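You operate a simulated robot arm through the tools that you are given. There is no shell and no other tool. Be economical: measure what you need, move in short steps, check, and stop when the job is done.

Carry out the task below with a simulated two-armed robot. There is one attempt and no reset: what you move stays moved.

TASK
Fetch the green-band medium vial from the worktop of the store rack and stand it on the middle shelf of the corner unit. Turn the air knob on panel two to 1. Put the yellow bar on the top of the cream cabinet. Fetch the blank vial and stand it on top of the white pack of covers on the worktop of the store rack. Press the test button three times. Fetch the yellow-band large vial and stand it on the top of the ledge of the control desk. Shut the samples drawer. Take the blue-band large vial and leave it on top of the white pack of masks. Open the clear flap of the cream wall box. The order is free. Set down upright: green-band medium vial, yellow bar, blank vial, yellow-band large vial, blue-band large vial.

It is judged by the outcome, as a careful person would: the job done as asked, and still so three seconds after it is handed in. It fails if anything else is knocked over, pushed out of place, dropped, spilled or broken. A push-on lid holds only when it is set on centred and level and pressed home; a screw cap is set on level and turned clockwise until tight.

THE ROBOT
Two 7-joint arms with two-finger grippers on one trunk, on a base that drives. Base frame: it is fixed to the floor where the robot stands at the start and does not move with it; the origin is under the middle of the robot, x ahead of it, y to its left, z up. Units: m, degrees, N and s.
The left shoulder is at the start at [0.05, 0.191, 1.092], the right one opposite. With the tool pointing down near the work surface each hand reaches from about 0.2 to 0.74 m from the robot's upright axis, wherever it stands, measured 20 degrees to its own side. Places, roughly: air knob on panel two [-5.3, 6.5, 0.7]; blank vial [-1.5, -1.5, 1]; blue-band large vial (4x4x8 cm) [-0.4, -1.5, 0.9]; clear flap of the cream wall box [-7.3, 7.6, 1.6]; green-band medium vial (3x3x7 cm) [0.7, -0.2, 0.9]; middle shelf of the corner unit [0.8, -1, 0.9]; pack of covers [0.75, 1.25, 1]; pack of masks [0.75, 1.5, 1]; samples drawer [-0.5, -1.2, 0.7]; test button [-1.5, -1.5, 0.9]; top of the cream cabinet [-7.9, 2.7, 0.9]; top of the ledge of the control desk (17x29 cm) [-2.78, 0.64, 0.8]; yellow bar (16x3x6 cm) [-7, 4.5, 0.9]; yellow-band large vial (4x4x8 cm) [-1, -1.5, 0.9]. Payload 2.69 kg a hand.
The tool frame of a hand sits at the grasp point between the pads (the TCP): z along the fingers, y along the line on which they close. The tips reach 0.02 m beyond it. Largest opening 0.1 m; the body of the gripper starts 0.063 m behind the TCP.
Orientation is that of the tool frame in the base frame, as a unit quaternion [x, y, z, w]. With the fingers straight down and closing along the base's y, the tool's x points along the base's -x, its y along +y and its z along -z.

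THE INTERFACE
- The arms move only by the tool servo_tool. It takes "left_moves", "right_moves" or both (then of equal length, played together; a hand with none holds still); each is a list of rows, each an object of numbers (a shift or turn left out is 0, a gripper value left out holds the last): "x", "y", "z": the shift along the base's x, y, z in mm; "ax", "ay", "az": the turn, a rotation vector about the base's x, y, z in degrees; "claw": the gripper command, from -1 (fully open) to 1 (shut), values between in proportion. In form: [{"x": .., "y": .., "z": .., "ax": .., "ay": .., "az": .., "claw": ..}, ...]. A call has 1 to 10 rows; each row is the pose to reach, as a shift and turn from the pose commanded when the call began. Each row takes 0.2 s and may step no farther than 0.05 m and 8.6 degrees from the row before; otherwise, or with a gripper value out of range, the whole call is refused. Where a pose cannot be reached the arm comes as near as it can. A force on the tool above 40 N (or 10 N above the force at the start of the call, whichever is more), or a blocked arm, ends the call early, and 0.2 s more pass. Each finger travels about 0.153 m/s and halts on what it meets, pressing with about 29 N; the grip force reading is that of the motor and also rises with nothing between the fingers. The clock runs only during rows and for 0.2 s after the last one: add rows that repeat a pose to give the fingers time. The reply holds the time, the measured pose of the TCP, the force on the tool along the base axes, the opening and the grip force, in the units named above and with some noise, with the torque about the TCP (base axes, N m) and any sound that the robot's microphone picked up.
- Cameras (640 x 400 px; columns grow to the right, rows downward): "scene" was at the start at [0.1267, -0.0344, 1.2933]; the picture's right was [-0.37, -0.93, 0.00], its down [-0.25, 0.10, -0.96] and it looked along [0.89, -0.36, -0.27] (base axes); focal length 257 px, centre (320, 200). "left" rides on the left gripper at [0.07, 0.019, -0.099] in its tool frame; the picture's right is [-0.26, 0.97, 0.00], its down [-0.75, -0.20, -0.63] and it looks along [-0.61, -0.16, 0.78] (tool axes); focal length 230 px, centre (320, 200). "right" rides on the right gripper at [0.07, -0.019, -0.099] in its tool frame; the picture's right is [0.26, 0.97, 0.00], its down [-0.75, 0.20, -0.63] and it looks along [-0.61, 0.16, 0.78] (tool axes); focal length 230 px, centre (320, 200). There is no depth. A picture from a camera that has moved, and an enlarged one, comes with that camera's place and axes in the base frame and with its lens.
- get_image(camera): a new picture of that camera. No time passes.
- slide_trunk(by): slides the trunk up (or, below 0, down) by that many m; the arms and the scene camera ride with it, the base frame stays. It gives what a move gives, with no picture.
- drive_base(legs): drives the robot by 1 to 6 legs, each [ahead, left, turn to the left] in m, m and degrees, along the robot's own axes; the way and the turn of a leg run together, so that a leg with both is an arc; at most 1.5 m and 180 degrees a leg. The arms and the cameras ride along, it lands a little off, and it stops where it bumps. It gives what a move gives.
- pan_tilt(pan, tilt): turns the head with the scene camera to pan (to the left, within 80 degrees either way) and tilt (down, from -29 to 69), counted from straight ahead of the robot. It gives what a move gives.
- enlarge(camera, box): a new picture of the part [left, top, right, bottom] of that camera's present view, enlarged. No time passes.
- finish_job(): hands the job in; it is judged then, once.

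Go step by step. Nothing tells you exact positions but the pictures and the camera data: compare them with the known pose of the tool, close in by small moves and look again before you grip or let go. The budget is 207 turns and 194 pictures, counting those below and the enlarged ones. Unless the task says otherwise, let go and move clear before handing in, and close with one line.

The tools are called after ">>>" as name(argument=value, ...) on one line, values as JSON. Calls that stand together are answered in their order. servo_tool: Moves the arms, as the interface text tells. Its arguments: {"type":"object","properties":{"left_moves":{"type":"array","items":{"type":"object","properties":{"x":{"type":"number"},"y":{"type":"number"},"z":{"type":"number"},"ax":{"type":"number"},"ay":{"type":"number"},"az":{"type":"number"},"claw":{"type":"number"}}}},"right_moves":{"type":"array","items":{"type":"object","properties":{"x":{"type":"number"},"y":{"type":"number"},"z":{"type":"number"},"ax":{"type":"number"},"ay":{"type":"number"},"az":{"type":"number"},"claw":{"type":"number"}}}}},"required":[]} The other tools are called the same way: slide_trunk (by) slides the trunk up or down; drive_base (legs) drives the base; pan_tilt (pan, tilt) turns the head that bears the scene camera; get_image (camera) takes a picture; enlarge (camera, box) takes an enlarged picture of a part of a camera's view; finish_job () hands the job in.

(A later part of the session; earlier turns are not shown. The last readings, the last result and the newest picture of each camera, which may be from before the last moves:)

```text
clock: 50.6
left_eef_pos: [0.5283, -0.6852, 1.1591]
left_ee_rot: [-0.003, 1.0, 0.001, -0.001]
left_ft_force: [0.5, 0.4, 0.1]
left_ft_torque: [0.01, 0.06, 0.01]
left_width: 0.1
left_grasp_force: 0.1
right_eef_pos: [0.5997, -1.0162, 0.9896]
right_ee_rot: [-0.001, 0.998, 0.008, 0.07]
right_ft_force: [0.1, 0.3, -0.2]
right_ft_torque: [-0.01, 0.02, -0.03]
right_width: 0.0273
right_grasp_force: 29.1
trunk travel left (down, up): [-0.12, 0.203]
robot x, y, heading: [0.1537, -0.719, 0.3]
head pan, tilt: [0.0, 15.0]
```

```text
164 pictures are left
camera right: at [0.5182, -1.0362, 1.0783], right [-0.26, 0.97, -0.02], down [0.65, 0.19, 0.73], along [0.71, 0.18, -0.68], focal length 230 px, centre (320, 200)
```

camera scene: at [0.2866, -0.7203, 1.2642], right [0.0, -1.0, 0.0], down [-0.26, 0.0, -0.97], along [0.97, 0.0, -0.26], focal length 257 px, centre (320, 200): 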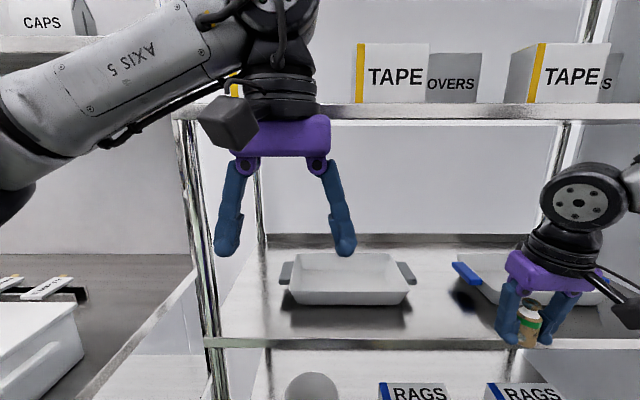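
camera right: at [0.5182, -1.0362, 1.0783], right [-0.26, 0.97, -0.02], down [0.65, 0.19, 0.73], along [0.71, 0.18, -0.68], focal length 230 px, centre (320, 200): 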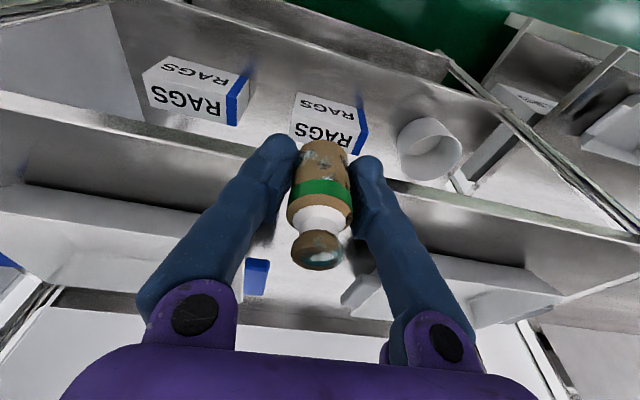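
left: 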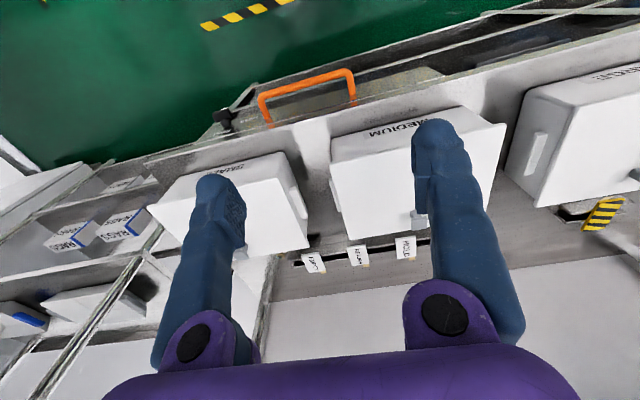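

Shelf looks to be at z≈0.92, front edge x≈0.64. Moving the vial over the front strip at (0.69, -0.95).

>>> servo_tool(right_moves=[{"y": 30, "z": 8}, {"y": 66, "z": 15}, {"x": 30, "y": 66, "z": 15}, {"x": 60, "y": 66, "z": 15}, {"x": 90, "y": 66, "z": 15}, {"x": 90, "y": 66, "z": 10}])

>>> get_image(camera="right")

>>> pan_tilt(pan=-20, tilt=20)

>>> get_image(camera="scene")

```text
clock: 52.0
left_eef_pos: [0.5285, -0.6851, 1.1599]
left_ee_rot: [-0.002, 1.0, -0.001, 0.0]
left_ft_force: [-0.1, 0.5, -0.1]
left_ft_torque: [0.01, -0.03, -0.03]
left_width: 0.1
left_grasp_force: 0.0
right_eef_pos: [0.6915, -0.9509, 1.0016]
right_ee_rot: [-0.002, 0.997, 0.008, 0.07]
right_ft_force: [0.7, 0.2, -0.4]
right_ft_torque: [0.02, -0.02, 0.01]
right_width: 0.0269
right_grasp_force: 28.6
trunk travel left (down, up): [-0.12, 0.203]
robot x, y, heading: [0.1526, -0.721, 0.4]
head pan, tilt: [0.0, 15.0]
```

```text
163 pictures are left
camera right: at [0.608, -0.9705, 1.0891], right [-0.26, 0.97, -0.02], down [0.65, 0.19, 0.73], along [0.71, 0.18, -0.68], focal length 230 px, centre (320, 200)
```

right: 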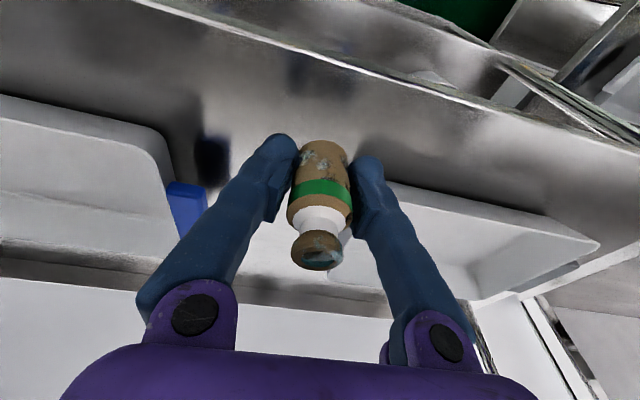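

```text
clock: 52.8
left_eef_pos: [0.5281, -0.684, 1.158]
left_ee_rot: [-0.003, 1.0, 0.0, 0.001]
left_ft_force: [-0.9, -0.5, 0.4]
left_ft_torque: [0.02, 0.0, 0.02]
left_width: 0.0999
left_grasp_force: 0.2
right_eef_pos: [0.6896, -0.9509, 0.9999]
right_ee_rot: [-0.002, 0.998, 0.009, 0.07]
right_ft_force: [-0.1, 0.0, -0.3]
right_ft_torque: [-0.02, 0.02, -0.01]
right_width: 0.0271
right_grasp_force: 29.6
trunk travel left (down, up): [-0.12, 0.203]
robot x, y, heading: [0.1536, -0.7191, 0.3]
head pan, tilt: [-20.0, 20.0]
```

```text
162 pictures are left
camera scene: at [0.2801, -0.7521, 1.2562], right [-0.34, -0.94, 0.0], down [-0.32, 0.12, -0.94], along [0.88, -0.32, -0.34], focal length 257 px, centre (320, 200)
```

scene: 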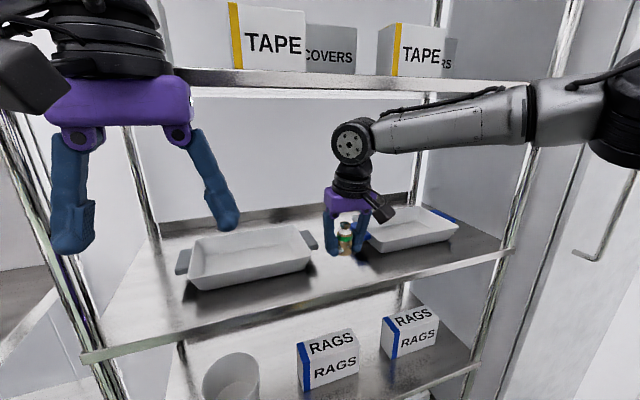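

>>> servo_tool(right_moves=[{"z": -8}, {"z": -16}, {"z": -24}, {"z": -28}, {"z": -32}])

>>> enlarge(camera="scene", box=[280, 180, 440, 280])

```text
clock: 54.0
left_eef_pos: [0.5274, -0.6851, 1.1599]
left_ee_rot: [-0.003, 1.0, 0.0, 0.0]
left_ft_force: [0.4, -0.6, 0.2]
left_ft_torque: [0.02, 0.0, 0.02]
left_width: 0.0999
left_grasp_force: 0.1
right_eef_pos: [0.6903, -0.9506, 0.9685]
right_ee_rot: [-0.002, 0.997, 0.008, 0.07]
right_ft_force: [0.7, 0.6, -0.4]
right_ft_torque: [0.0, -0.02, -0.04]
right_width: 0.0271
right_grasp_force: 28.8
trunk travel left (down, up): [-0.12, 0.203]
robot x, y, heading: [0.1512, -0.7232, 0.2]
head pan, tilt: [-20.0, 20.0]
```

```text
4.00 times, centred on (360, 230) of scene
camera zoom: at [0.2802, -0.7522, 1.2561], right [-0.34, -0.94, 0.0], down [-0.32, 0.12, -0.94], along [0.88, -0.32, -0.34], focal length 1029 px, centre (160, 80)
```

zoom: 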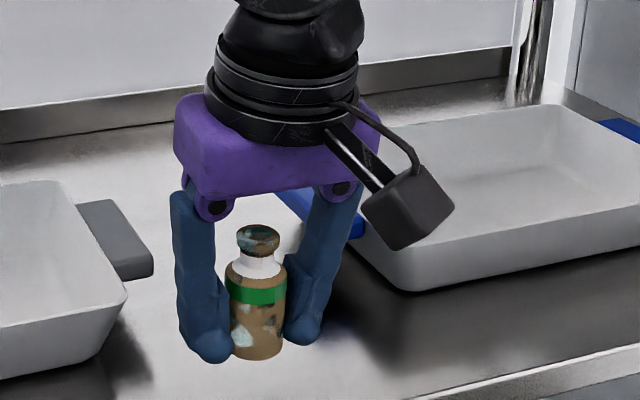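

>>> servo_tool(right_moves=[{"z": -4}, {"z": -8}, {"z": -12}, {"z": -16}, {"z": -20}])

>>> enlarge(camera="scene", box=[280, 180, 440, 280])

```text
clock: 55.2
left_eef_pos: [0.5275, -0.6857, 1.1602]
left_ee_rot: [-0.002, 1.0, 0.0, 0.0]
left_ft_force: [-0.9, -0.2, 0.3]
left_ft_torque: [0.02, -0.01, 0.0]
left_width: 0.1002
left_grasp_force: 0.1
right_eef_pos: [0.6893, -0.9494, 0.9481]
right_ee_rot: [-0.002, 0.998, 0.008, 0.07]
right_ft_force: [0.3, -1.0, 0.1]
right_ft_torque: [-0.01, 0.01, 0.01]
right_width: 0.027
right_grasp_force: 29.2
trunk travel left (down, up): [-0.12, 0.203]
robot x, y, heading: [0.154, -0.7224, 0.4]
head pan, tilt: [-20.0, 20.0]
```

```text
4.00 times, centred on (360, 230) of scene
camera zoom: at [0.2801, -0.7522, 1.2561], right [-0.34, -0.94, 0.0], down [-0.32, 0.12, -0.94], along [0.88, -0.32, -0.34], focal length 1029 px, centre (160, 80)
```

zoom: 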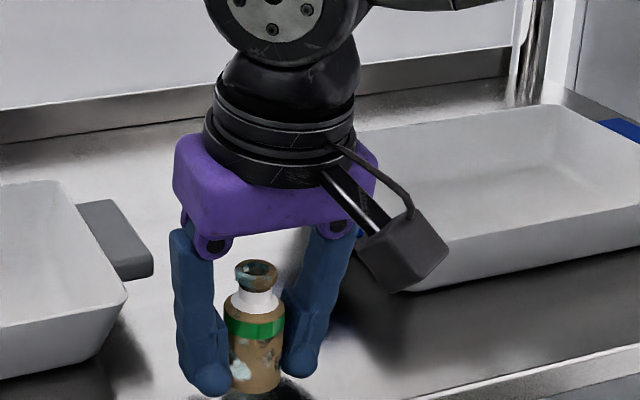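

>>> servo_tool(right_moves=[{"z": -3}, {"z": -6}, {"z": -9}, {"z": -12}, {"z": -15}])

>>> enlarge(camera="scene", box=[280, 200, 440, 300])

```text
clock: 56.6
left_eef_pos: [0.5265, -0.6853, 1.1589]
left_ee_rot: [-0.002, 1.0, -0.001, 0.0]
left_ft_force: [0.1, -0.3, 0.1]
left_ft_torque: [-0.05, 0.0, 0.05]
left_width: 0.1
left_grasp_force: 0.1
right_eef_pos: [0.6917, -0.9477, 0.941]
right_ee_rot: [-0.002, 0.997, 0.01, 0.078]
right_ft_force: [-3.7, -0.4, 16.4]
right_ft_torque: [-0.17, 0.24, -0.05]
right_width: 0.0273
right_grasp_force: 28.7
trunk travel left (down, up): [-0.12, 0.203]
robot x, y, heading: [0.151, -0.723, 0.0]
head pan, tilt: [-20.0, 20.0]
stopped in row 5 (right hand): the force on the tool passed its limit at 42 N (the readings are from after the stop); the commanded pose is now the measured one
```

```text
4.00 times, centred on (360, 250) of scene
camera zoom: at [0.2786, -0.7519, 1.256], right [-0.34, -0.94, 0.0], down [-0.32, 0.12, -0.94], along [0.88, -0.32, -0.34], focal length 1029 px, centre (160, 0)
```

zoom: 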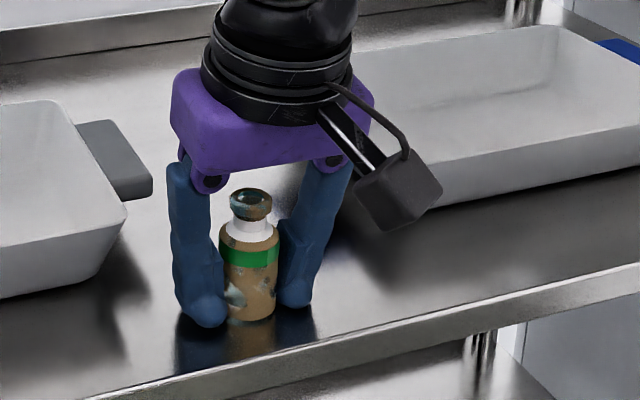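

Vial is on the shelf. Ease off 1 mm, open a little and check.

>>> servo_tool(right_moves=[{"z": 1, "ay": 0.5}, {"z": 1, "claw": 0.2}, {"z": 1, "claw": -0.1}, {"z": 1, "claw": -0.1}])

>>> enlarge(camera="scene", box=[280, 200, 440, 300])

```text
clock: 57.6
left_eef_pos: [0.5263, -0.6833, 1.1597]
left_ee_rot: [-0.002, 1.0, -0.001, 0.0]
left_ft_force: [0.1, -0.2, -0.7]
left_ft_torque: [0.0, -0.02, -0.03]
left_width: 0.1003
left_grasp_force: 0.1
right_eef_pos: [0.6915, -0.946, 0.9408]
right_ee_rot: [-0.002, 0.997, 0.01, 0.078]
right_ft_force: [2.0, 17.5, 17.4]
right_ft_torque: [-0.13, 0.08, -0.07]
right_width: 0.042
right_grasp_force: 0.1
trunk travel left (down, up): [-0.12, 0.203]
robot x, y, heading: [0.1559, -0.7232, 0.2]
head pan, tilt: [-20.0, 20.0]
```

```text
4.00 times, centred on (360, 250) of scene
camera zoom: at [0.2788, -0.7497, 1.2565], right [-0.34, -0.94, 0.0], down [-0.32, 0.11, -0.94], along [0.89, -0.32, -0.34], focal length 1029 px, centre (160, 0)
```

zoom: 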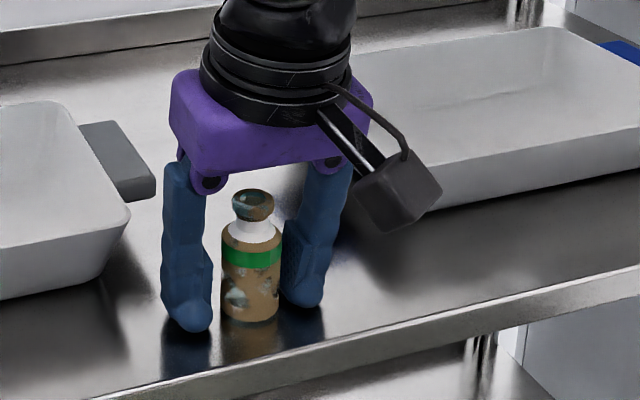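

>>> servo_tool(right_moves=[{"z": 2, "claw": -0.15}, {"z": 4, "claw": -0.15}, {"z": 5, "claw": -0.15}])

>>> enlarge(camera="scene", box=[280, 200, 440, 300])

```text
clock: 58.4
left_eef_pos: [0.5281, -0.6859, 1.1592]
left_ee_rot: [0.0, 1.0, 0.0, 0.0]
left_ft_force: [0.6, 0.1, -0.4]
left_ft_torque: [-0.02, 0.0, -0.02]
left_width: 0.1002
left_grasp_force: 0.2
right_eef_pos: [0.6918, -0.9517, 0.9419]
right_ee_rot: [0.001, 0.997, 0.007, 0.074]
right_ft_force: [0.1, -0.1, -0.4]
right_ft_torque: [0.01, -0.04, 0.0]
right_width: 0.0574
right_grasp_force: 0.1
trunk travel left (down, up): [-0.12, 0.203]
robot x, y, heading: [0.1523, -0.7237, 0.2]
head pan, tilt: [-20.0, 20.0]
```

```text
4.00 times, centred on (360, 250) of scene
camera zoom: at [0.2802, -0.7528, 1.2559], right [-0.34, -0.94, 0.0], down [-0.32, 0.12, -0.94], along [0.88, -0.32, -0.34], focal length 1029 px, centre (160, 0)
```

zoom: 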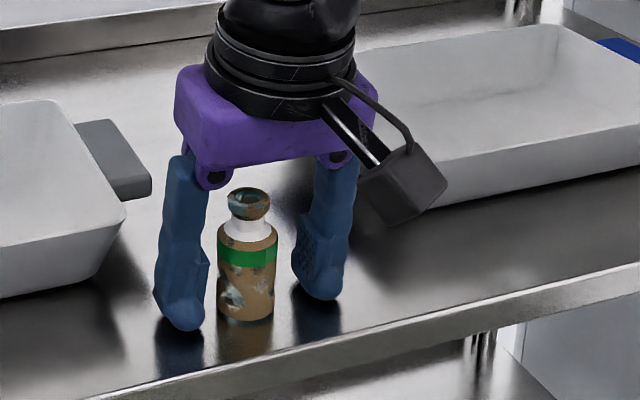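

Vial stands free. Retract straight back toward the robot.

>>> servo_tool(right_moves=[{"z": 4}, {"x": -30, "z": 4}, {"x": -60, "z": 4}, {"x": -90, "z": 4}, {"x": -120, "z": 4}, {"x": -160, "z": 30}, {"x": -200, "z": 60}, {"x": -220, "z": 100}, {"x": -230, "z": 140}])

>>> get_image(camera="scene")

```text
clock: 60.4
left_eef_pos: [0.5277, -0.6854, 1.1597]
left_ee_rot: [-0.002, 1.0, 0.0, 0.0]
left_ft_force: [-1.0, 0.3, 0.7]
left_ft_torque: [0.0, -0.01, 0.01]
left_width: 0.1002
left_grasp_force: 0.0
right_eef_pos: [0.4605, -0.9498, 1.0848]
right_ee_rot: [-0.001, 0.997, 0.01, 0.075]
right_ft_force: [0.9, 0.2, 0.3]
right_ft_torque: [-0.01, -0.03, 0.01]
right_width: 0.0574
right_grasp_force: 0.1
trunk travel left (down, up): [-0.12, 0.203]
robot x, y, heading: [0.1516, -0.721, 0.3]
head pan, tilt: [-20.0, 20.0]
```

```text
156 pictures are left
camera scene: at [0.2797, -0.7521, 1.2562], right [-0.34, -0.94, 0.0], down [-0.32, 0.12, -0.94], along [0.88, -0.32, -0.34], focal length 257 px, centre (320, 200)
```

scene: 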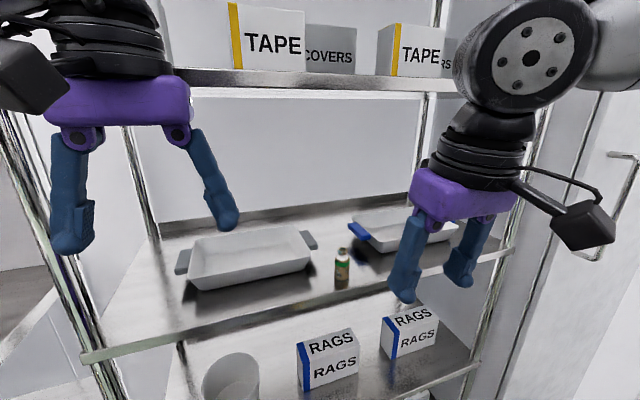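

Green vial is placed. Next the desk: back off and turn to face it.

>>> drive_base(legs=[[-0.55, 0.25, 0], [0, 0, -90]])

>>> pan_tilt(pan=0, tilt=30)

>>> get_image(camera="scene")

>>> pan_tilt(pan=-45, tilt=25)

>>> get_image(camera="scene")

```text
clock: 67.6
left_eef_pos: [-0.3572, -0.8531, 1.1588]
left_ee_rot: [0.705, 0.709, 0.0, -0.001]
left_ft_force: [0.5, 0.0, -0.3]
left_ft_torque: [0.0, 0.05, 0.02]
left_width: 0.0999
left_grasp_force: 0.1
right_eef_pos: [-0.623, -0.786, 1.0847]
right_ee_rot: [0.704, 0.706, -0.048, 0.06]
right_ft_force: [0.1, 0.3, -0.5]
right_ft_torque: [-0.06, 0.02, 0.01]
right_width: 0.0575
right_grasp_force: 0.1
trunk travel left (down, up): [-0.12, 0.203]
robot x, y, heading: [-0.3927, -0.4771, -89.8]
head pan, tilt: [-20.0, 20.0]
```

```text
clock: 68.4
left_eef_pos: [-0.358, -0.8532, 1.1593]
left_ee_rot: [0.705, 0.709, 0.0, 0.001]
left_ft_force: [-0.4, 1.1, -0.5]
left_ft_torque: [0.0, 0.02, -0.01]
left_width: 0.1
left_grasp_force: 0.0
right_eef_pos: [-0.6235, -0.7863, 1.0849]
right_ee_rot: [0.704, 0.706, -0.047, 0.059]
right_ft_force: [-0.1, 0.4, -0.3]
right_ft_torque: [-0.01, -0.01, 0.01]
right_width: 0.0574
right_grasp_force: 0.0
trunk travel left (down, up): [-0.12, 0.203]
robot x, y, heading: [-0.3998, -0.4775, -89.5]
head pan, tilt: [0.0, 30.0]
```

```text
155 pictures are left
camera scene: at [-0.3946, -0.6073, 1.2401], right [-1.0, -0.01, 0.0], down [0.0, 0.5, -0.87], along [0.0, -0.87, -0.5], focal length 257 px, centre (320, 200)
```

scene: 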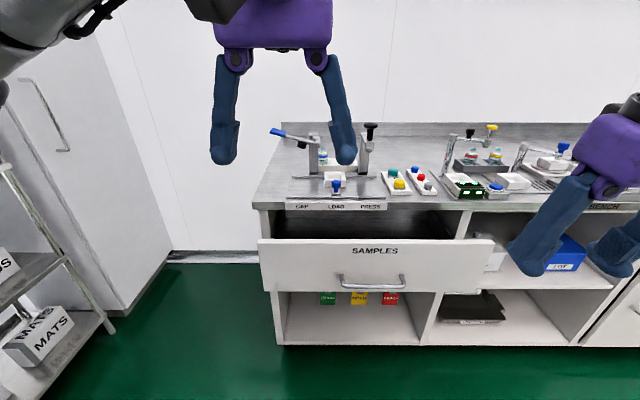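

```text
clock: 69.5
left_eef_pos: [-0.3589, -0.8533, 1.1587]
left_ee_rot: [0.704, 0.71, 0.0, 0.0]
left_ft_force: [-0.2, 0.0, 0.4]
left_ft_torque: [0.04, 0.02, -0.01]
left_width: 0.0999
left_grasp_force: 0.1
right_eef_pos: [-0.6236, -0.7877, 1.0852]
right_ee_rot: [0.704, 0.706, -0.047, 0.06]
right_ft_force: [0.2, 0.2, 0.2]
right_ft_torque: [0.0, -0.02, 0.02]
right_width: 0.0573
right_grasp_force: 0.1
trunk travel left (down, up): [-0.12, 0.203]
robot x, y, heading: [-0.3956, -0.4783, -89.8]
head pan, tilt: [-45.0, 25.0]
```

```text
154 pictures are left
camera scene: at [-0.4597, -0.5824, 1.2481], right [-0.71, 0.7, 0.0], down [0.3, 0.3, -0.91], along [-0.64, -0.65, -0.42], focal length 257 px, centre (320, 200)
```

scene: 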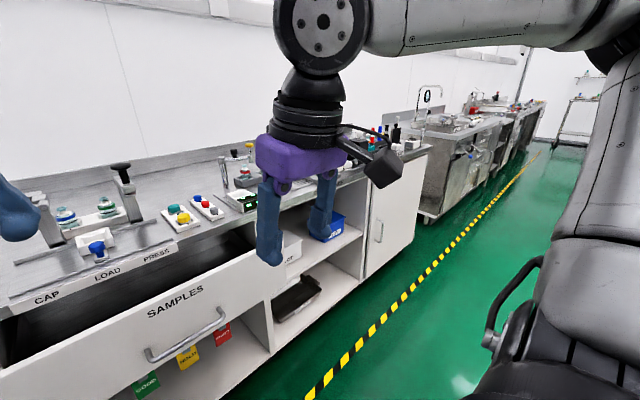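

>>> pan_tilt(pan=0, tilt=25)

>>> enlarge(camera="scene", box=[240, 60, 480, 210])

>>> enlarge(camera="scene", box=[400, 60, 640, 210])

```text
clock: 70.6
left_eef_pos: [-0.3592, -0.8519, 1.1599]
left_ee_rot: [0.705, 0.709, 0.0, -0.001]
left_ft_force: [0.3, -1.1, 0.2]
left_ft_torque: [0.02, 0.0, 0.0]
left_width: 0.1002
left_grasp_force: 0.2
right_eef_pos: [-0.6229, -0.788, 1.0837]
right_ee_rot: [0.704, 0.706, -0.047, 0.059]
right_ft_force: [-0.3, 0.7, 0.2]
right_ft_torque: [0.02, 0.01, -0.03]
right_width: 0.0573
right_grasp_force: 0.1
trunk travel left (down, up): [-0.12, 0.203]
robot x, y, heading: [-0.393, -0.4784, -89.7]
head pan, tilt: [0.0, 25.0]
```

```text
2.67 times, centred on (360, 135) of scene
camera zoom: at [-0.3946, -0.609, 1.2481], right [-1.0, -0.01, 0.0], down [0.0, 0.42, -0.91], along [0.0, -0.91, -0.42], focal length 686 px, centre (213, 373)
```

zoom: 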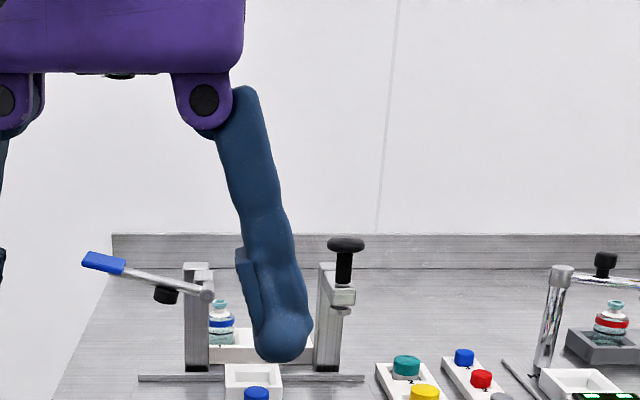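

```text
2.67 times, centred on (520, 135) of scene
camera zoom: at [-0.3946, -0.609, 1.2481], right [-1.0, -0.01, 0.0], down [0.0, 0.42, -0.91], along [0.0, -0.91, -0.42], focal length 686 px, centre (-213, 373)
```

zoom: 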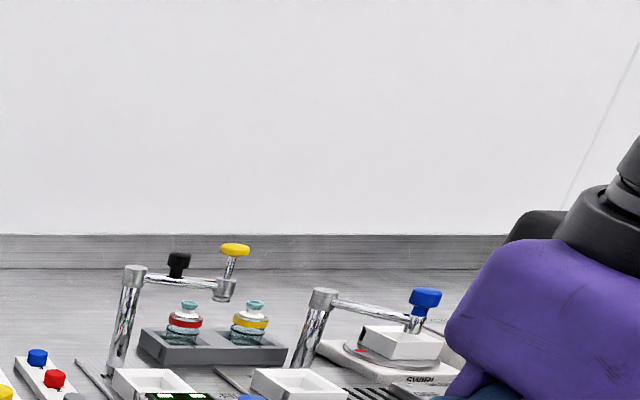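

The blue vial sits in a fixture between two posts. I'll move the left hand out of view and straighten the right hand.

>>> servo_tool(left_moves=[{"x": 40, "z": 20}, {"x": 80, "z": 40}, {"x": 120, "z": 60}, {"x": 160, "z": 80}, {"x": 200, "z": 80}], right_moves=[{"ax": 4, "ay": 0.5, "x": -20}, {"ax": 8.6, "ay": 1, "x": -40}, {"ax": 8.6, "ay": 1, "x": -70}, {"ax": 8.6, "ay": 1, "x": -100}, {"ax": 8.6, "ay": 1, "x": -130}])

>>> enlarge(camera="scene", box=[250, 100, 450, 225])

>>> enlarge(camera="scene", box=[440, 100, 640, 225])

```text
clock: 71.8
left_eef_pos: [-0.1576, -0.8517, 1.2394]
left_ee_rot: [0.705, 0.709, -0.001, 0.0]
left_ft_force: [0.6, -0.6, -0.1]
left_ft_torque: [-0.02, -0.02, 0.03]
left_width: 0.1
left_grasp_force: 0.1
right_eef_pos: [-0.7534, -0.7867, 1.0834]
right_ee_rot: [0.706, 0.708, 0.0, 0.001]
right_ft_force: [-0.6, 0.5, -0.6]
right_ft_torque: [-0.04, 0.02, -0.02]
right_width: 0.0576
right_grasp_force: 0.1
trunk travel left (down, up): [-0.12, 0.203]
robot x, y, heading: [-0.395, -0.4787, -89.8]
head pan, tilt: [0.0, 25.0]
```

```text
3.20 times, centred on (350, 162) of scene
camera zoom: at [-0.3942, -0.6087, 1.2481], right [-1.0, -0.01, 0.0], down [0.0, 0.42, -0.91], along [0.01, -0.91, -0.42], focal length 823 px, centre (224, 320)
```

zoom: 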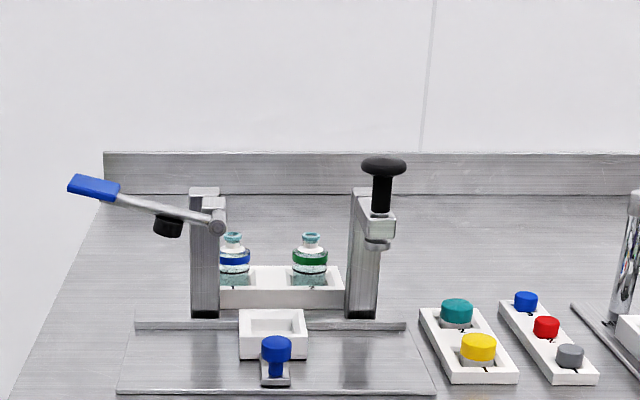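

```text
3.20 times, centred on (540, 162) of scene
camera zoom: at [-0.3942, -0.6087, 1.2481], right [-1.0, -0.01, 0.0], down [0.0, 0.42, -0.91], along [0.01, -0.91, -0.42], focal length 823 px, centre (-384, 320)
```

zoom: 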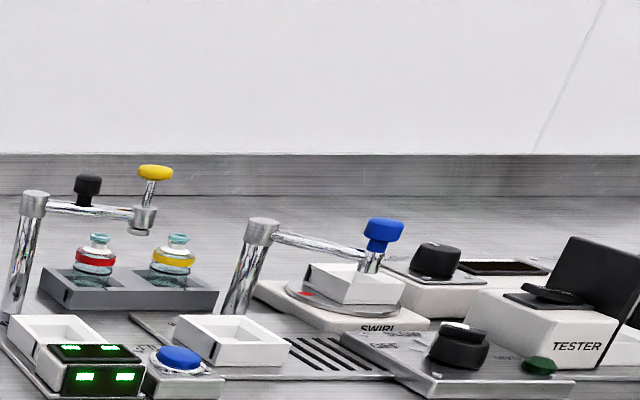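

The samples drawer stands open about 9 cm. I'll shut it first with the closed right hand pointing forward.

>>> servo_tool(right_moves=[{"x": 22, "y": -6, "z": -25, "ax": -8, "claw": 1}, {"x": 44, "y": -12, "z": -50, "ax": -16}, {"x": 66, "y": -18, "z": -75, "ax": -24}, {"x": 88, "y": -24, "z": -100, "ax": -32}, {"x": 110, "y": -30, "z": -125, "ax": -40}, {"x": 132, "y": -36, "z": -150, "ax": -48}, {"x": 154, "y": -42, "z": -175, "ax": -56}, {"x": 176, "y": -48, "z": -200, "ax": -64}, {"x": 198, "y": -54, "z": -225, "ax": -72}, {"x": 223, "y": -60, "z": -250, "ax": -80}])

>>> pan_tilt(pan=-10, tilt=45)

>>> get_image(camera="scene")

>>> get_image(camera="right")

```text
clock: 74.0
left_eef_pos: [-0.1579, -0.8522, 1.2383]
left_ee_rot: [0.705, 0.709, 0.001, 0.0]
left_ft_force: [0.4, 0.7, 0.2]
left_ft_torque: [0.0, 0.02, 0.02]
left_width: 0.0999
left_grasp_force: 0.0
right_eef_pos: [-0.6055, -0.9268, 0.8893]
right_ee_rot: [0.554, 0.557, -0.437, 0.438]
right_ft_force: [-0.4, 0.1, 0.7]
right_ft_torque: [0.0, -0.02, -0.02]
right_width: 0.0
right_grasp_force: 29.3
right hand out of reach, approached as far as the arm can: row 4, 5, 6, 7, 8, 9, 10
trunk travel left (down, up): [-0.12, 0.203]
robot x, y, heading: [-0.3942, -0.4772, -89.4]
head pan, tilt: [0.0, 25.0]
```

```text
clock: 74.9
left_eef_pos: [-0.1594, -0.8523, 1.2398]
left_ee_rot: [0.705, 0.71, 0.0, 0.0]
left_ft_force: [0.7, -0.1, -0.9]
left_ft_torque: [-0.02, 0.01, 0.02]
left_width: 0.0999
left_grasp_force: 0.0
right_eef_pos: [-0.6047, -0.927, 0.8874]
right_ee_rot: [0.554, 0.558, -0.437, 0.438]
right_ft_force: [-0.7, 0.5, 0.4]
right_ft_torque: [0.01, -0.03, 0.02]
right_width: 0.0
right_grasp_force: 29.4
trunk travel left (down, up): [-0.12, 0.203]
robot x, y, heading: [-0.3936, -0.4773, -89.9]
head pan, tilt: [-10.0, 45.0]
```

```text
149 pictures are left
camera scene: at [-0.4086, -0.597, 1.2175], right [-0.99, 0.17, 0.0], down [0.12, 0.7, -0.71], along [-0.12, -0.7, -0.71], focal length 257 px, centre (320, 200)
```

scene: 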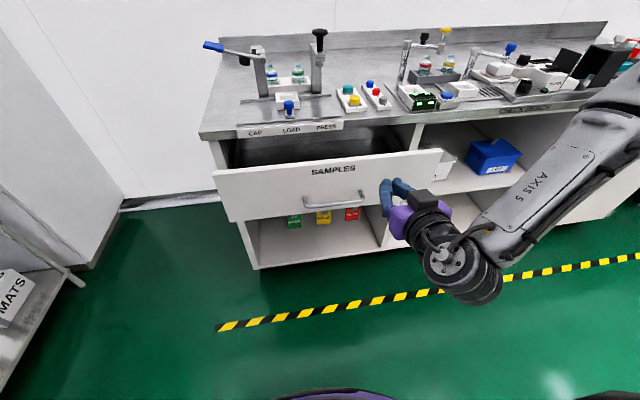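

```text
148 pictures are left
camera right: at [-0.6226, -0.8141, 0.8441], right [0.97, 0.06, -0.25], down [0.2, 0.44, 0.88], along [0.17, -0.9, 0.41], focal length 230 px, centre (320, 200)
```

right: 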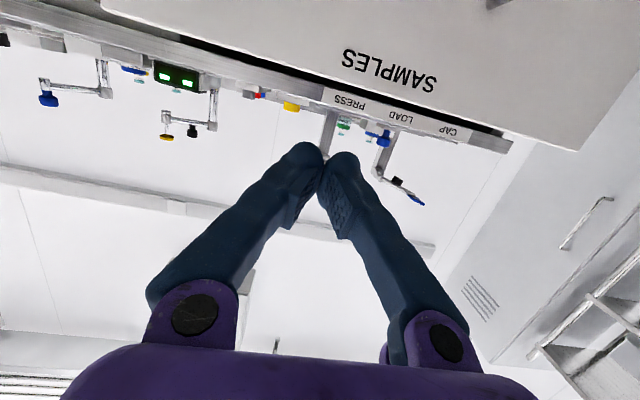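

>>> servo_tool(right_moves=[{"x": 15, "y": -15, "z": -20}, {"x": 30, "y": -30, "z": -45}, {"x": 45, "y": -45, "z": -70}, {"x": 60, "y": -60, "z": -95}, {"x": 65, "y": -70, "z": -115}])

>>> get_image(camera="scene")

```text
clock: 76.1
left_eef_pos: [-0.1574, -0.8528, 1.2395]
left_ee_rot: [0.705, 0.709, 0.0, 0.0]
left_ft_force: [0.4, 0.0, -0.4]
left_ft_torque: [0.0, -0.01, -0.01]
left_width: 0.0998
left_grasp_force: 0.0
right_eef_pos: [-0.6164, -0.9928, 0.8678]
right_ee_rot: [0.554, 0.558, -0.437, 0.437]
right_ft_force: [-0.4, 0.0, -0.2]
right_ft_torque: [-0.02, 0.02, 0.0]
right_width: 0.0
right_grasp_force: 29.0
right hand out of reach, approached as far as the arm can: row 1, 2, 3, 4, 5
trunk travel left (down, up): [-0.12, 0.203]
robot x, y, heading: [-0.3996, -0.4754, -89.6]
head pan, tilt: [-10.0, 45.0]
```

```text
147 pictures are left
camera scene: at [-0.4087, -0.597, 1.2175], right [-0.99, 0.17, 0.0], down [0.12, 0.7, -0.71], along [-0.12, -0.7, -0.71], focal length 257 px, centre (320, 200)
```

scene: 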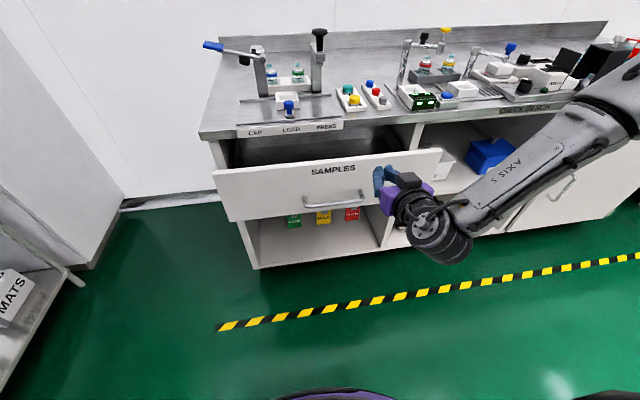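

Lower the trunk and shift a bit left so the hand is at the drawer's centre.

>>> slide_trunk(by=-0.11)

>>> drive_base(legs=[[0, 0.08, 0]])

>>> servo_tool(right_moves=[{"y": -20}, {"y": -40}, {"y": -60}, {"y": -75}])

>>> get_image(camera="scene")

```text
clock: 77.5
left_eef_pos: [-0.1592, -0.8527, 1.1288]
left_ee_rot: [0.705, 0.709, 0.001, 0.0]
left_ft_force: [0.3, -0.1, -0.6]
left_ft_torque: [0.0, 0.03, 0.01]
left_width: 0.1
left_grasp_force: 0.0
right_eef_pos: [-0.6158, -0.9919, 0.7575]
right_ee_rot: [0.554, 0.558, -0.437, 0.437]
right_ft_force: [-0.5, 0.6, -0.4]
right_ft_torque: [0.01, 0.01, -0.01]
right_width: 0.0001
right_grasp_force: 28.9
trunk travel left (down, up): [-0.01, 0.313]
robot x, y, heading: [-0.397, -0.479, -89.7]
head pan, tilt: [-10.0, 45.0]
```

```text
clock: 78.9
left_eef_pos: [-0.0789, -0.8526, 1.1293]
left_ee_rot: [0.705, 0.71, 0.0, 0.0]
left_ft_force: [0.7, 0.3, 1.3]
left_ft_torque: [0.0, 0.02, 0.0]
left_width: 0.1
left_grasp_force: 0.1
right_eef_pos: [-0.5361, -0.9919, 0.7569]
right_ee_rot: [0.554, 0.559, -0.435, 0.438]
right_ft_force: [-0.4, -0.1, -0.4]
right_ft_torque: [-0.03, -0.01, 0.0]
right_width: 0.0
right_grasp_force: 29.4
trunk travel left (down, up): [-0.01, 0.313]
robot x, y, heading: [-0.3157, -0.473, -89.7]
head pan, tilt: [-10.0, 45.0]
```

```text
clock: 79.9
left_eef_pos: [-0.0776, -0.8513, 1.1292]
left_ee_rot: [0.705, 0.71, 0.0, 0.0]
left_ft_force: [0.1, 0.1, -0.1]
left_ft_torque: [0.0, 0.02, 0.01]
left_width: 0.0999
left_grasp_force: 0.1
right_eef_pos: [-0.5411, -1.064, 0.7645]
right_ee_rot: [0.554, 0.559, -0.435, 0.438]
right_ft_force: [-0.3, 0.3, 0.1]
right_ft_torque: [0.0, -0.01, -0.02]
right_width: 0.0
right_grasp_force: 28.9
right hand out of reach, approached as far as the arm can: row 3, 4
trunk travel left (down, up): [-0.01, 0.313]
robot x, y, heading: [-0.3181, -0.4767, -89.6]
head pan, tilt: [-10.0, 45.0]
```

```text
146 pictures are left
camera scene: at [-0.3289, -0.5965, 1.1075], right [-0.99, 0.17, 0.0], down [0.12, 0.7, -0.71], along [-0.12, -0.7, -0.71], focal length 257 px, centre (320, 200)
```

scene: 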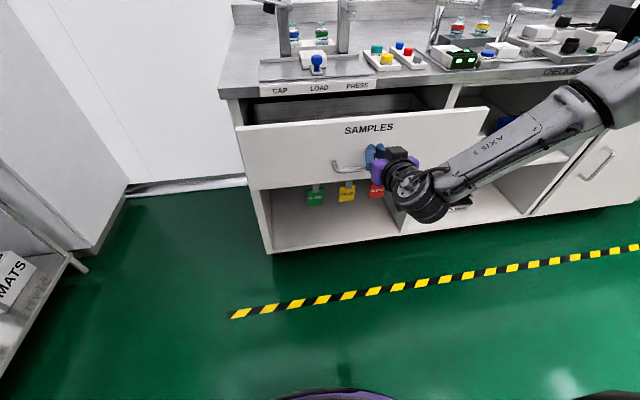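

>>> drive_base(legs=[[0.08, 0, 0]])

>>> servo_tool(right_moves=[{"y": -10}, {"y": -20}, {"y": -30}])

>>> get_image(camera="scene")

```text
clock: 80.9
left_eef_pos: [-0.0781, -0.9314, 1.1285]
left_ee_rot: [0.705, 0.709, 0.0, 0.0]
left_ft_force: [-0.4, -0.6, 0.1]
left_ft_torque: [0.0, -0.04, 0.04]
left_width: 0.1002
left_grasp_force: 0.0
right_eef_pos: [-0.54, -1.1439, 0.7633]
right_ee_rot: [0.555, 0.558, -0.436, 0.436]
right_ft_force: [0.5, 0.2, 0.1]
right_ft_torque: [0.01, -0.01, -0.01]
right_width: 0.0
right_grasp_force: 28.9
trunk travel left (down, up): [-0.01, 0.313]
robot x, y, heading: [-0.3146, -0.557, -89.6]
head pan, tilt: [-10.0, 45.0]
```

```text
clock: 81.7
left_eef_pos: [-0.0778, -0.9306, 1.1291]
left_ee_rot: [0.704, 0.71, 0.0, 0.0]
left_ft_force: [-0.5, -0.2, -0.5]
left_ft_torque: [-0.02, -0.03, -0.02]
left_width: 0.0997
left_grasp_force: 0.0
right_eef_pos: [-0.5451, -1.1717, 0.7698]
right_ee_rot: [0.554, 0.559, -0.436, 0.437]
right_ft_force: [-0.1, 0.0, 0.0]
right_ft_torque: [0.0, 0.01, 0.01]
right_width: 0.0
right_grasp_force: 30.4
right hand out of reach, approached as far as the arm can: row 2, 3
trunk travel left (down, up): [-0.01, 0.313]
robot x, y, heading: [-0.3112, -0.557, -89.7]
head pan, tilt: [-10.0, 45.0]
```

```text
145 pictures are left
camera scene: at [-0.3285, -0.6755, 1.1075], right [-0.99, 0.17, 0.0], down [0.12, 0.7, -0.71], along [-0.12, -0.7, -0.71], focal length 257 px, centre (320, 200)
```

scene: 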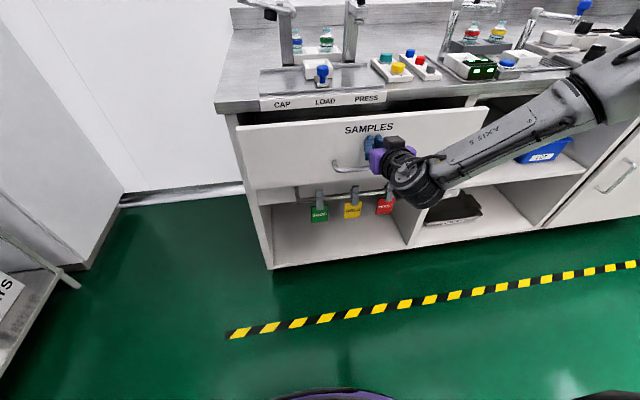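

>>> drive_base(legs=[[0.06, 0, 0]])

>>> get_image(camera="scene")

>>> get_image(camera="right")

```text
clock: 82.7
left_eef_pos: [-0.0784, -0.9901, 1.1288]
left_ee_rot: [0.705, 0.71, 0.0, -0.001]
left_ft_force: [-0.6, -0.3, -0.1]
left_ft_torque: [0.05, 0.03, 0.03]
left_width: 0.1002
left_grasp_force: 0.0
right_eef_pos: [-0.5459, -1.2312, 0.7683]
right_ee_rot: [0.554, 0.559, -0.436, 0.437]
right_ft_force: [0.7, -0.5, 0.3]
right_ft_torque: [0.03, -0.02, 0.0]
right_width: 0.0
right_grasp_force: 29.4
trunk travel left (down, up): [-0.01, 0.313]
robot x, y, heading: [-0.3142, -0.6176, -89.4]
head pan, tilt: [-10.0, 45.0]
```

```text
144 pictures are left
camera scene: at [-0.3281, -0.7354, 1.1074], right [-0.99, 0.17, 0.0], down [0.12, 0.7, -0.71], along [-0.12, -0.7, -0.71], focal length 257 px, centre (320, 200)
```

scene: 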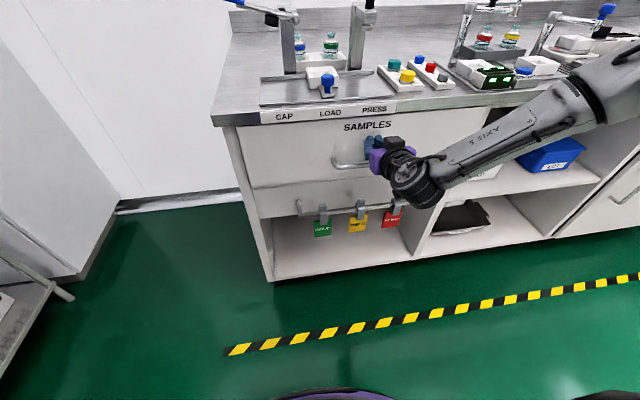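

```text
143 pictures are left
camera right: at [-0.5634, -1.1183, 0.7249], right [0.97, 0.07, -0.25], down [0.2, 0.43, 0.88], along [0.17, -0.9, 0.41], focal length 230 px, centre (320, 200)
```

right: 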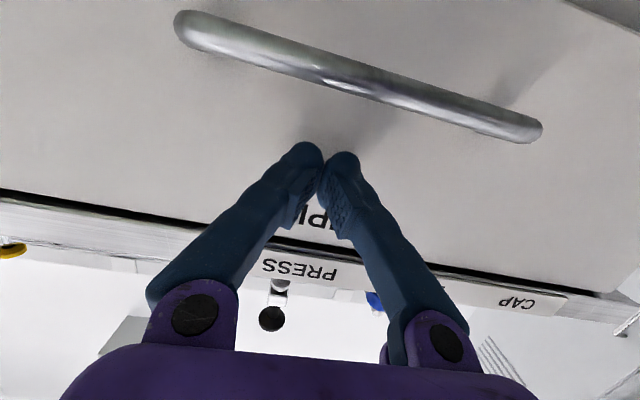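

Nearly shut. A last push to be sure it's home.

>>> drive_base(legs=[[0.025, 0, 0]])

>>> get_image(camera="right")

```text
clock: 83.5
left_eef_pos: [-0.0789, -1.0074, 1.1287]
left_ee_rot: [0.706, 0.709, 0.0, 0.0]
left_ft_force: [-0.5, 0.3, 0.4]
left_ft_torque: [0.01, -0.02, 0.01]
left_width: 0.1001
left_grasp_force: 0.0
right_eef_pos: [-0.5446, -1.2439, 0.7702]
right_ee_rot: [0.555, 0.557, -0.436, 0.437]
right_ft_force: [-0.9, 9.0, 3.5]
right_ft_torque: [-0.1, -0.02, -0.01]
right_width: 0.0059
right_grasp_force: 29.1
trunk travel left (down, up): [-0.01, 0.313]
robot x, y, heading: [-0.3121, -0.6359, -89.6]
head pan, tilt: [-10.0, 45.0]
stopped in leg 1: the force on the tool passed its limit at 83 N (the readings are from after the stop); the commanded pose is now the measured one
```

```text
142 pictures are left
camera right: at [-0.5632, -1.1307, 0.7262], right [0.97, 0.07, -0.25], down [0.2, 0.44, 0.88], along [0.17, -0.9, 0.41], focal length 230 px, centre (320, 200)
```

right: 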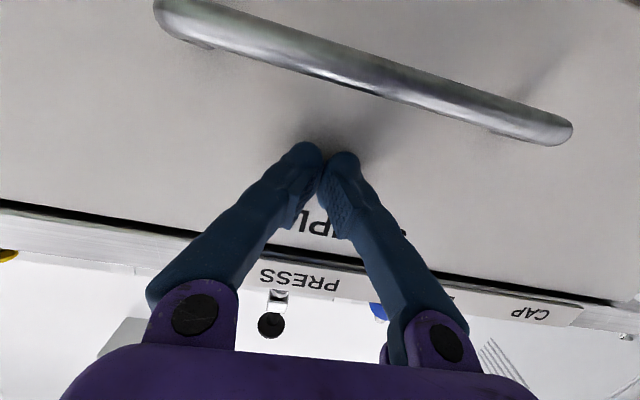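

Drawer shut. Back away, raise the trunk and take the hand back to pointing down.

>>> drive_base(legs=[[-0.2, 0, 0]])

>>> slide_trunk(by=0.17)

>>> servo_tool(right_moves=[{"z": 20, "ax": 8}, {"z": 40, "ax": 16}, {"z": 60, "ax": 24}, {"z": 80, "ax": 32}, {"z": 100, "ax": 40}, {"z": 120, "ax": 48, "claw": -0.2}, {"z": 140, "ax": 56}, {"z": 160, "ax": 64}, {"z": 180, "ax": 72}, {"z": 190, "ax": 77}])

>>> pan_tilt(pan=0, tilt=35)

>>> get_image(camera="scene")

```text
clock: 85.2
left_eef_pos: [-0.0787, -0.8076, 1.1294]
left_ee_rot: [0.705, 0.709, 0.0, -0.001]
left_ft_force: [-0.5, 0.0, 0.1]
left_ft_torque: [0.01, -0.03, -0.01]
left_width: 0.1001
left_grasp_force: 0.2
right_eef_pos: [-0.5455, -1.0442, 0.7708]
right_ee_rot: [0.555, 0.558, -0.436, 0.437]
right_ft_force: [1.1, -0.3, -0.5]
right_ft_torque: [0.01, 0.01, -0.02]
right_width: 0.0
right_grasp_force: 29.6
trunk travel left (down, up): [-0.01, 0.313]
robot x, y, heading: [-0.3145, -0.4297, -89.6]
head pan, tilt: [-10.0, 45.0]
```

```text
clock: 87.1
left_eef_pos: [-0.078, -0.8083, 1.2988]
left_ee_rot: [0.705, 0.709, 0.001, 0.0]
left_ft_force: [-0.4, -0.5, -0.1]
left_ft_torque: [-0.02, -0.01, 0.01]
left_width: 0.1002
left_grasp_force: 0.1
right_eef_pos: [-0.5466, -1.0456, 0.939]
right_ee_rot: [0.554, 0.559, -0.435, 0.438]
right_ft_force: [-0.4, 0.2, 1.4]
right_ft_torque: [-0.04, 0.0, 0.03]
right_width: 0.0
right_grasp_force: 29.3
trunk travel left (down, up): [-0.18, 0.143]
robot x, y, heading: [-0.3143, -0.4315, -89.6]
head pan, tilt: [-10.0, 45.0]
```

```text
clock: 89.3
left_eef_pos: [-0.0789, -0.809, 1.2979]
left_ee_rot: [0.705, 0.709, 0.0, -0.001]
left_ft_force: [0.9, -0.1, -0.9]
left_ft_torque: [0.03, -0.02, 0.0]
left_width: 0.0999
left_grasp_force: 0.0
right_eef_pos: [-0.5712, -1.0074, 1.1156]
right_ee_rot: [0.706, 0.708, 0.006, -0.003]
right_ft_force: [0.2, -0.6, 0.5]
right_ft_torque: [0.01, -0.02, 0.01]
right_width: 0.0599
right_grasp_force: 0.0
right hand out of reach, approached as far as the arm can: row 8, 9, 10
trunk travel left (down, up): [-0.18, 0.143]
robot x, y, heading: [-0.3113, -0.4339, -89.6]
head pan, tilt: [-10.0, 45.0]
```

```text
clock: 90.0
left_eef_pos: [-0.0785, -0.8085, 1.2982]
left_ee_rot: [0.705, 0.709, 0.0, 0.0]
left_ft_force: [0.1, 0.2, -0.4]
left_ft_torque: [-0.01, 0.0, 0.0]
left_width: 0.1001
left_grasp_force: 0.1
right_eef_pos: [-0.5704, -1.0065, 1.1167]
right_ee_rot: [0.707, 0.708, 0.006, -0.001]
right_ft_force: [0.3, -0.4, 0.1]
right_ft_torque: [-0.02, -0.01, -0.03]
right_width: 0.0602
right_grasp_force: 0.0
trunk travel left (down, up): [-0.18, 0.143]
robot x, y, heading: [-0.3178, -0.4348, -89.6]
head pan, tilt: [0.0, 35.0]
```

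```text
141 pictures are left
camera scene: at [-0.315, -0.5603, 1.2923], right [-1.0, 0.0, 0.0], down [0.0, 0.57, -0.82], along [0.0, -0.82, -0.57], focal length 257 px, centre (320, 200)
```

scene: 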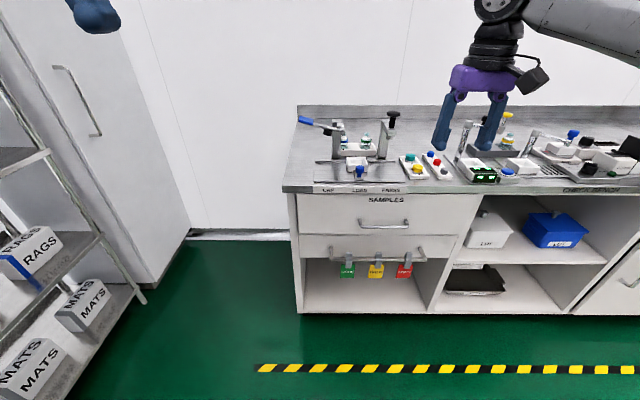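

Drawer is shut. Approach the fixture with the right hand high over the holder for a look.

>>> slide_trunk(by=0.05)

>>> drive_base(legs=[[0.3, 0.1, 0], [0.1, 0, 0]])

>>> get_image(camera="scene")

>>> get_image(camera="right")

```text
clock: 90.9
left_eef_pos: [-0.0788, -0.8086, 1.3492]
left_ee_rot: [0.705, 0.709, 0.001, 0.0]
left_ft_force: [-0.2, 0.5, 0.2]
left_ft_torque: [0.0, -0.01, 0.02]
left_width: 0.0998
left_grasp_force: 0.1
right_eef_pos: [-0.5713, -1.0062, 1.1661]
right_ee_rot: [0.707, 0.707, 0.007, -0.002]
right_ft_force: [0.2, -1.0, 0.5]
right_ft_torque: [0.01, -0.01, -0.02]
right_width: 0.0602
right_grasp_force: 0.0
trunk travel left (down, up): [-0.23, 0.093]
robot x, y, heading: [-0.3173, -0.4326, -89.4]
head pan, tilt: [0.0, 35.0]
```

```text
clock: 93.8
left_eef_pos: [0.0208, -1.2063, 1.3487]
left_ee_rot: [0.706, 0.709, 0.001, 0.001]
left_ft_force: [-0.5, 0.2, 0.1]
left_ft_torque: [0.02, -0.02, 0.01]
left_width: 0.1
left_grasp_force: 0.1
right_eef_pos: [-0.4686, -1.4039, 1.1661]
right_ee_rot: [0.707, 0.707, 0.006, -0.003]
right_ft_force: [-1.3, 0.0, 0.3]
right_ft_torque: [-0.02, 0.0, 0.0]
right_width: 0.0601
right_grasp_force: 0.0
trunk travel left (down, up): [-0.23, 0.093]
robot x, y, heading: [-0.2141, -0.8327, -89.6]
head pan, tilt: [0.0, 35.0]
```

```text
140 pictures are left
camera scene: at [-0.2135, -0.9593, 1.3423], right [-1.0, 0.0, 0.0], down [0.0, 0.57, -0.82], along [0.0, -0.82, -0.57], focal length 257 px, centre (320, 200)
```

scene: 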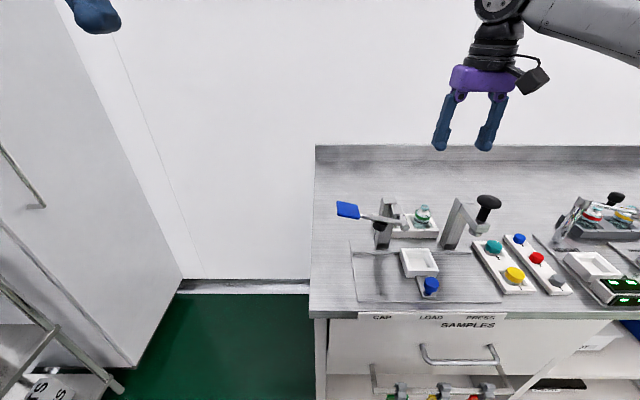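

```text
139 pictures are left
camera right: at [-0.4881, -1.3363, 1.2657], right [0.97, 0.26, 0.01], down [0.2, -0.76, 0.62], along [0.17, -0.6, -0.78], focal length 230 px, centre (320, 200)
```

right: 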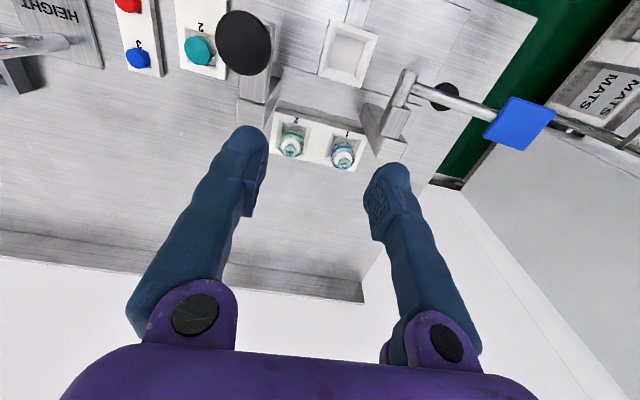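

>>> enlarge(camera="right", box=[230, 80, 430, 205])

>>> enlarge(camera="scene", box=[320, 170, 480, 270])

```text
3.20 times, centred on (330, 142) of right
camera zoom: at [-0.4881, -1.3363, 1.2657], right [0.97, 0.26, 0.01], down [0.2, -0.76, 0.62], along [0.17, -0.6, -0.78], focal length 736 px, centre (288, 384)
```

zoom: 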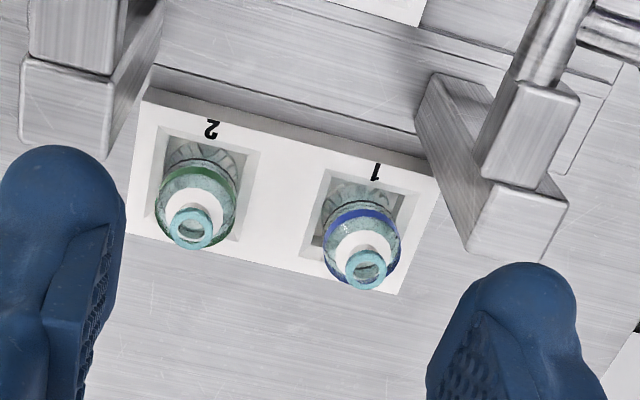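

```text
4.00 times, centred on (400, 220) of scene
camera zoom: at [-0.2135, -0.9593, 1.3423], right [-1.0, 0.0, 0.0], down [0.0, 0.57, -0.82], along [0.0, -0.82, -0.57], focal length 1029 px, centre (0, 120)
```

zoom: 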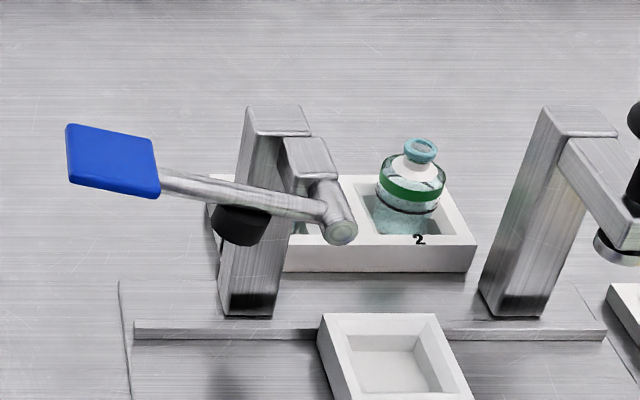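

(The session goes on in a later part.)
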